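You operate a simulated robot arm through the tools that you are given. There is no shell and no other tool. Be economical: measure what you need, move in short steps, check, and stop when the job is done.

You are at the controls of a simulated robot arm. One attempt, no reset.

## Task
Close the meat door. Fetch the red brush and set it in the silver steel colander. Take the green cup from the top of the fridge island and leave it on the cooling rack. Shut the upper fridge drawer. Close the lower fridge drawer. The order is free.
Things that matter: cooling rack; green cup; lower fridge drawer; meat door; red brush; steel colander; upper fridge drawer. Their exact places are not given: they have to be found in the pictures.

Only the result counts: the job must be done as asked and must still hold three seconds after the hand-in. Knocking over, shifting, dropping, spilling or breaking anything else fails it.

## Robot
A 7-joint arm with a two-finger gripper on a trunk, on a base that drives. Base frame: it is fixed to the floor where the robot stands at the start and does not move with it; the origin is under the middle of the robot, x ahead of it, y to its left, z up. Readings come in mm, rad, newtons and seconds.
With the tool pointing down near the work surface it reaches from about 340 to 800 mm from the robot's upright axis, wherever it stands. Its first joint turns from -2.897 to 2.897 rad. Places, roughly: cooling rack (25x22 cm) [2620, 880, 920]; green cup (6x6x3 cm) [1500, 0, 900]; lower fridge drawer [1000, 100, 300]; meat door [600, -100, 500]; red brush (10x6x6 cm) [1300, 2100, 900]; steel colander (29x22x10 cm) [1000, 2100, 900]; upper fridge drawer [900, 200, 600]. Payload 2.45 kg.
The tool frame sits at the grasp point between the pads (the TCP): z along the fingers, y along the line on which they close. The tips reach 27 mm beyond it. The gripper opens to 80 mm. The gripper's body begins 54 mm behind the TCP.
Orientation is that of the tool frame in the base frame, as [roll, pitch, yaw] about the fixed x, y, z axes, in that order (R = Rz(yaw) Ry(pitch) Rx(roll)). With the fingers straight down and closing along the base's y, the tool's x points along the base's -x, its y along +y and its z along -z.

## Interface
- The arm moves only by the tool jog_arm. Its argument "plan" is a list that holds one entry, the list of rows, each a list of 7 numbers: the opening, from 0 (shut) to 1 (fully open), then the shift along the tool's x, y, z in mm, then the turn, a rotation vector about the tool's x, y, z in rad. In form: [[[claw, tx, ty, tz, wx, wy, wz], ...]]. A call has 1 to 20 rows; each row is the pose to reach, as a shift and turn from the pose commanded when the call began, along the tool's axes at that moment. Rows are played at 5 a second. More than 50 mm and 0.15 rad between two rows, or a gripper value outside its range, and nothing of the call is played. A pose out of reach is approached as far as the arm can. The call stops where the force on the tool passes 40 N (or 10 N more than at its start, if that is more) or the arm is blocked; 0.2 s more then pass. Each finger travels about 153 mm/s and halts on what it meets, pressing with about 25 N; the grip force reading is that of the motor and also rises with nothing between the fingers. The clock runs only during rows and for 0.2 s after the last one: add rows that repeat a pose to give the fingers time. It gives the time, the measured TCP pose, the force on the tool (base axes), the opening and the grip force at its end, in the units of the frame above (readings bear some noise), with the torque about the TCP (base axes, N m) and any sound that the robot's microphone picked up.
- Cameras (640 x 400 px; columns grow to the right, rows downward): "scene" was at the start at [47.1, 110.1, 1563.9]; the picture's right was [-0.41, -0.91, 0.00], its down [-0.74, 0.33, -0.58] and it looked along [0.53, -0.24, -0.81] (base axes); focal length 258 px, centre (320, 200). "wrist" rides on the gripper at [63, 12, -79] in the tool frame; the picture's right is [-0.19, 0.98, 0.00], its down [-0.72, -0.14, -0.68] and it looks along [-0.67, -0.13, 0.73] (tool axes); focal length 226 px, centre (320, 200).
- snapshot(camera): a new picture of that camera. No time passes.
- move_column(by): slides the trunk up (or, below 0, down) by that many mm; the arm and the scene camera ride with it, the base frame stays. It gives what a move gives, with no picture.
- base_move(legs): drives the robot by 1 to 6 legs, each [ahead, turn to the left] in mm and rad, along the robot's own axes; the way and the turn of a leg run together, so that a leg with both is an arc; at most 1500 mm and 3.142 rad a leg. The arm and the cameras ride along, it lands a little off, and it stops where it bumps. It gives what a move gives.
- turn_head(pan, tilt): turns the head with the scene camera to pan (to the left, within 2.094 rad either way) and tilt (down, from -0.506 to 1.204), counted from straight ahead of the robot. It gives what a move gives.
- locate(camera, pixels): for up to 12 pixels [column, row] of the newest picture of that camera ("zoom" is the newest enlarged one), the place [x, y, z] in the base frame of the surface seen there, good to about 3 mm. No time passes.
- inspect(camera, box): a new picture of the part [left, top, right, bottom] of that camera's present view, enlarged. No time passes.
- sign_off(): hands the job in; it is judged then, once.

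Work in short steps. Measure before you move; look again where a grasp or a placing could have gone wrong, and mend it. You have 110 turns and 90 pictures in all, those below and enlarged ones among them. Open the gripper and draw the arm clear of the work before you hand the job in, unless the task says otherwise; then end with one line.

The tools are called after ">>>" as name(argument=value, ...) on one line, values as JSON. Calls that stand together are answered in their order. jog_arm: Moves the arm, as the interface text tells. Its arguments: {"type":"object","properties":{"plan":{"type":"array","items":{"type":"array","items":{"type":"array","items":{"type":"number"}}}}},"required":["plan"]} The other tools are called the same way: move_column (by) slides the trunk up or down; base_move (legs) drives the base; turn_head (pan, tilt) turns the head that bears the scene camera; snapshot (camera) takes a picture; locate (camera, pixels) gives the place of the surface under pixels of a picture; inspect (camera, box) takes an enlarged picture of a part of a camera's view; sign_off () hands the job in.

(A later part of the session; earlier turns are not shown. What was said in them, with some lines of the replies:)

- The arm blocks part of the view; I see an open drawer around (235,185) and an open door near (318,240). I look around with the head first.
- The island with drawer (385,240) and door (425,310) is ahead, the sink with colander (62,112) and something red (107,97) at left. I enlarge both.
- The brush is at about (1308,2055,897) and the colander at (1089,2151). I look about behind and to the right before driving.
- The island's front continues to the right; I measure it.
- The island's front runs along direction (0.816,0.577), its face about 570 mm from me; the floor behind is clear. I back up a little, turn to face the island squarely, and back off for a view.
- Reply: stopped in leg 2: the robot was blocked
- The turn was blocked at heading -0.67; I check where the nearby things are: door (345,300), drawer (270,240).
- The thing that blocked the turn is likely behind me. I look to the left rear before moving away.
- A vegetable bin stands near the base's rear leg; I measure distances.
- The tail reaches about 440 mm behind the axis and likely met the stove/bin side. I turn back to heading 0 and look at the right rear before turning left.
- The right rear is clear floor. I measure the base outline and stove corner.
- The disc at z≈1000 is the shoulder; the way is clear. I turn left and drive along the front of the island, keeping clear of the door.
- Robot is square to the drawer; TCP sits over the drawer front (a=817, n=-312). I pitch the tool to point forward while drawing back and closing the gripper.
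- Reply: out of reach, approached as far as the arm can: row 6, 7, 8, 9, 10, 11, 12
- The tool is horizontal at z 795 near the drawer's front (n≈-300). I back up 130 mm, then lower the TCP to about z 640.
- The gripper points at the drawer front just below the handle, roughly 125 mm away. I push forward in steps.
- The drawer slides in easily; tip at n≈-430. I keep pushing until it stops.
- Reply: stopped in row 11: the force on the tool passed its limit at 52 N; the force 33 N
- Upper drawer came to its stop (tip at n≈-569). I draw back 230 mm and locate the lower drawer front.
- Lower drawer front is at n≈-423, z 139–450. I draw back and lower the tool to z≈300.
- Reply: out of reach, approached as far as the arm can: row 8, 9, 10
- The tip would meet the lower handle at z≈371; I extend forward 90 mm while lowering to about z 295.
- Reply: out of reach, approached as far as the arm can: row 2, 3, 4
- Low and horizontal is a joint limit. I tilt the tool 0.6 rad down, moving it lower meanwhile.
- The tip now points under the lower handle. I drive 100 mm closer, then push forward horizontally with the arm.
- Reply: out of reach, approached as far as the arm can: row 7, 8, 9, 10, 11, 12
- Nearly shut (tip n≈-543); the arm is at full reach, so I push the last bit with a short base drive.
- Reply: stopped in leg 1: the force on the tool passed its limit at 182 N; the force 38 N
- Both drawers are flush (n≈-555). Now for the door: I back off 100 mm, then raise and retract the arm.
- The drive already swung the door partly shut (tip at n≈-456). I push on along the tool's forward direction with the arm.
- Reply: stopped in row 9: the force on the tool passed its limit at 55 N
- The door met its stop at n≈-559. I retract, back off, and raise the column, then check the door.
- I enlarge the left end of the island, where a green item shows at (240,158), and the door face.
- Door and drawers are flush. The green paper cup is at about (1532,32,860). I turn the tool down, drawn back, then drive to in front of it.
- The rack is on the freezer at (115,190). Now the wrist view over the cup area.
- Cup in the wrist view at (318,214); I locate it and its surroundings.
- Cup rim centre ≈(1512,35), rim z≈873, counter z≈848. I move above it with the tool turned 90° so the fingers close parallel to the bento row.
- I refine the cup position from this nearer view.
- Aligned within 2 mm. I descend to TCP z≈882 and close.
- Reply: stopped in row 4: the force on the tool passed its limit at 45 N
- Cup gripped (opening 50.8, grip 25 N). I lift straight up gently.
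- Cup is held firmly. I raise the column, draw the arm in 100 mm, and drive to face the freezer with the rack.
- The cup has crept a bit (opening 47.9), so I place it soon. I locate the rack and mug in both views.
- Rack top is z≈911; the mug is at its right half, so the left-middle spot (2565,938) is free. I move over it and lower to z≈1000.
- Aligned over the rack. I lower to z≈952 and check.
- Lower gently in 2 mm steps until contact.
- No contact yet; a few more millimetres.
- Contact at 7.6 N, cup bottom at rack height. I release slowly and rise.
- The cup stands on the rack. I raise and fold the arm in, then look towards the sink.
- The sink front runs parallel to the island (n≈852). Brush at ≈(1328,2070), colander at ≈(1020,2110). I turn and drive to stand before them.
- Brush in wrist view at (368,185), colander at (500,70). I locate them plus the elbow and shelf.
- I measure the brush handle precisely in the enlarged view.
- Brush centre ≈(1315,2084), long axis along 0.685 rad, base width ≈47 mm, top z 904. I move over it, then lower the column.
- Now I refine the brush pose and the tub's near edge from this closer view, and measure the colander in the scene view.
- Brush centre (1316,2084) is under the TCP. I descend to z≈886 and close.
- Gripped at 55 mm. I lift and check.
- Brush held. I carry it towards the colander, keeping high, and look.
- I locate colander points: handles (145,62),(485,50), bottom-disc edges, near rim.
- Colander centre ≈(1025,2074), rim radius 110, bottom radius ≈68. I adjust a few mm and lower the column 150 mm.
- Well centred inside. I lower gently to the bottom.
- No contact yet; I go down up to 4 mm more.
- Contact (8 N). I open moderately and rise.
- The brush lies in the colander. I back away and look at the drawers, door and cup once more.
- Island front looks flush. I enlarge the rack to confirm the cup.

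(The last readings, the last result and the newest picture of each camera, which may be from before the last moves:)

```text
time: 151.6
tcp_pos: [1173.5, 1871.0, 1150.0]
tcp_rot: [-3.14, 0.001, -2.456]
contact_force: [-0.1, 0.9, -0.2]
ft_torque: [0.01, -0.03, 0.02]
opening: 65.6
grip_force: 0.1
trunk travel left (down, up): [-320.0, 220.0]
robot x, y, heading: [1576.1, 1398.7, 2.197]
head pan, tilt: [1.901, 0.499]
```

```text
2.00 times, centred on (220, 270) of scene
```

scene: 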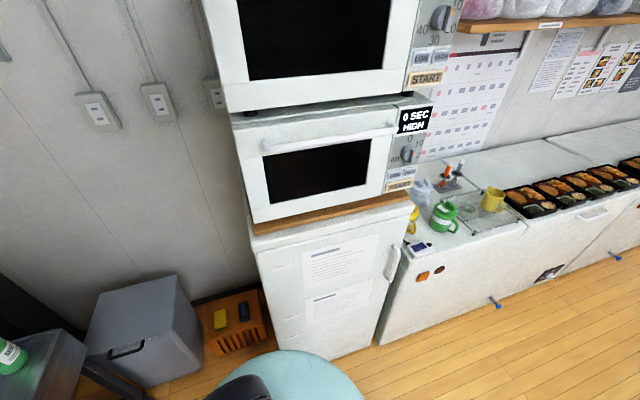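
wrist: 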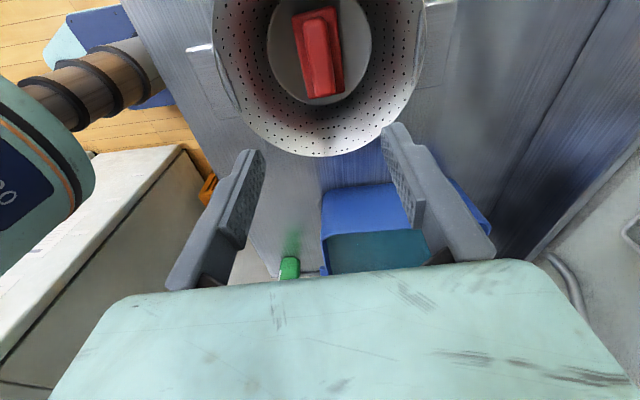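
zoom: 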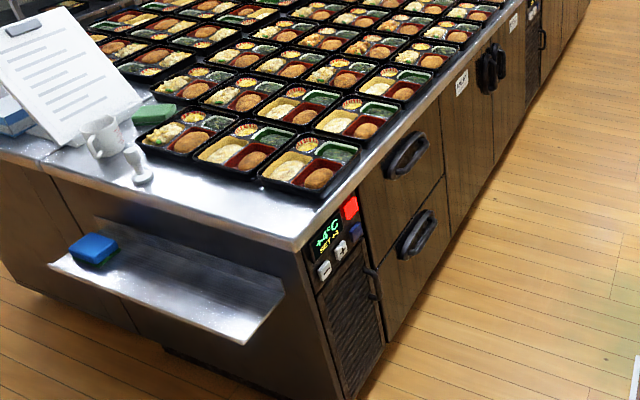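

Everything is shut (display back at +4°C), and the cup stands on the rack. I open the gripper and back fully clear of the sink.

>>> jog_arm(plan=[[[1, 0, 0, 0, 0, 0, 0], [1, 0, 0, 0, 0, 0, 0]]])

>>> base_move(legs=[[-140, 0]])

>>> turn_head(pan=0.1, tilt=0.7)

>>> snapshot(camera="scene")

```text
time: 152.2
tcp_pos: [1172.9, 1871.5, 1150.6]
tcp_rot: [-3.139, 0.002, -2.457]
contact_force: [-0.1, 0.2, -0.9]
ft_torque: [-0.04, -0.01, 0.0]
opening: 80.2
grip_force: 0.1
trunk travel left (down, up): [-320.0, 220.0]
robot x, y, heading: [1578.1, 1396.9, 2.191]
head pan, tilt: [1.901, 0.499]
```

```text
time: 153.6
tcp_pos: [1255.1, 1755.8, 1151.7]
tcp_rot: [-3.141, 0.001, -2.454]
contact_force: [0.3, -0.7, -0.5]
ft_torque: [-0.02, 0.04, -0.01]
opening: 79.9
grip_force: 0.1
trunk travel left (down, up): [-320.0, 220.0]
robot x, y, heading: [1656.6, 1279.2, 2.197]
head pan, tilt: [1.901, 0.499]
```

```text
time: 155.4
tcp_pos: [1254.6, 1756.5, 1150.7]
tcp_rot: [-3.139, 0.002, -2.454]
contact_force: [0.4, -0.2, 0.0]
ft_torque: [0.03, 0.02, -0.01]
opening: 80.1
grip_force: 0.0
trunk travel left (down, up): [-320.0, 220.0]
robot x, y, heading: [1661.5, 1286.1, 2.197]
head pan, tilt: [0.099, 0.7]
```

```text
23 pictures are left
```

scene: 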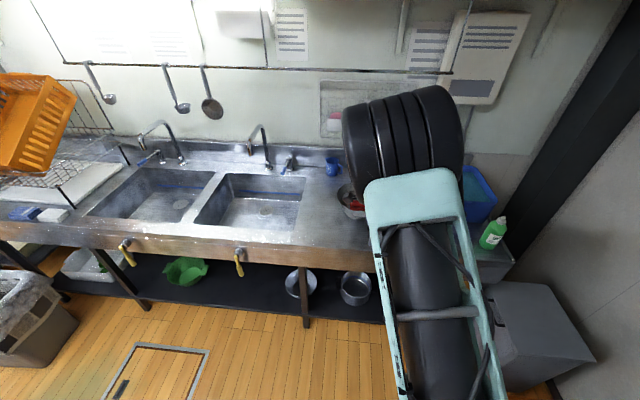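

The brush is visible in the colander and all is still; I hand in.

>>> sign_off()

```text
The job is handed in.
```

I closed the meat door and both fridge drawers, set the red brush in the steel colander and left the green cup upright on the cooling rack, then handed the job in.
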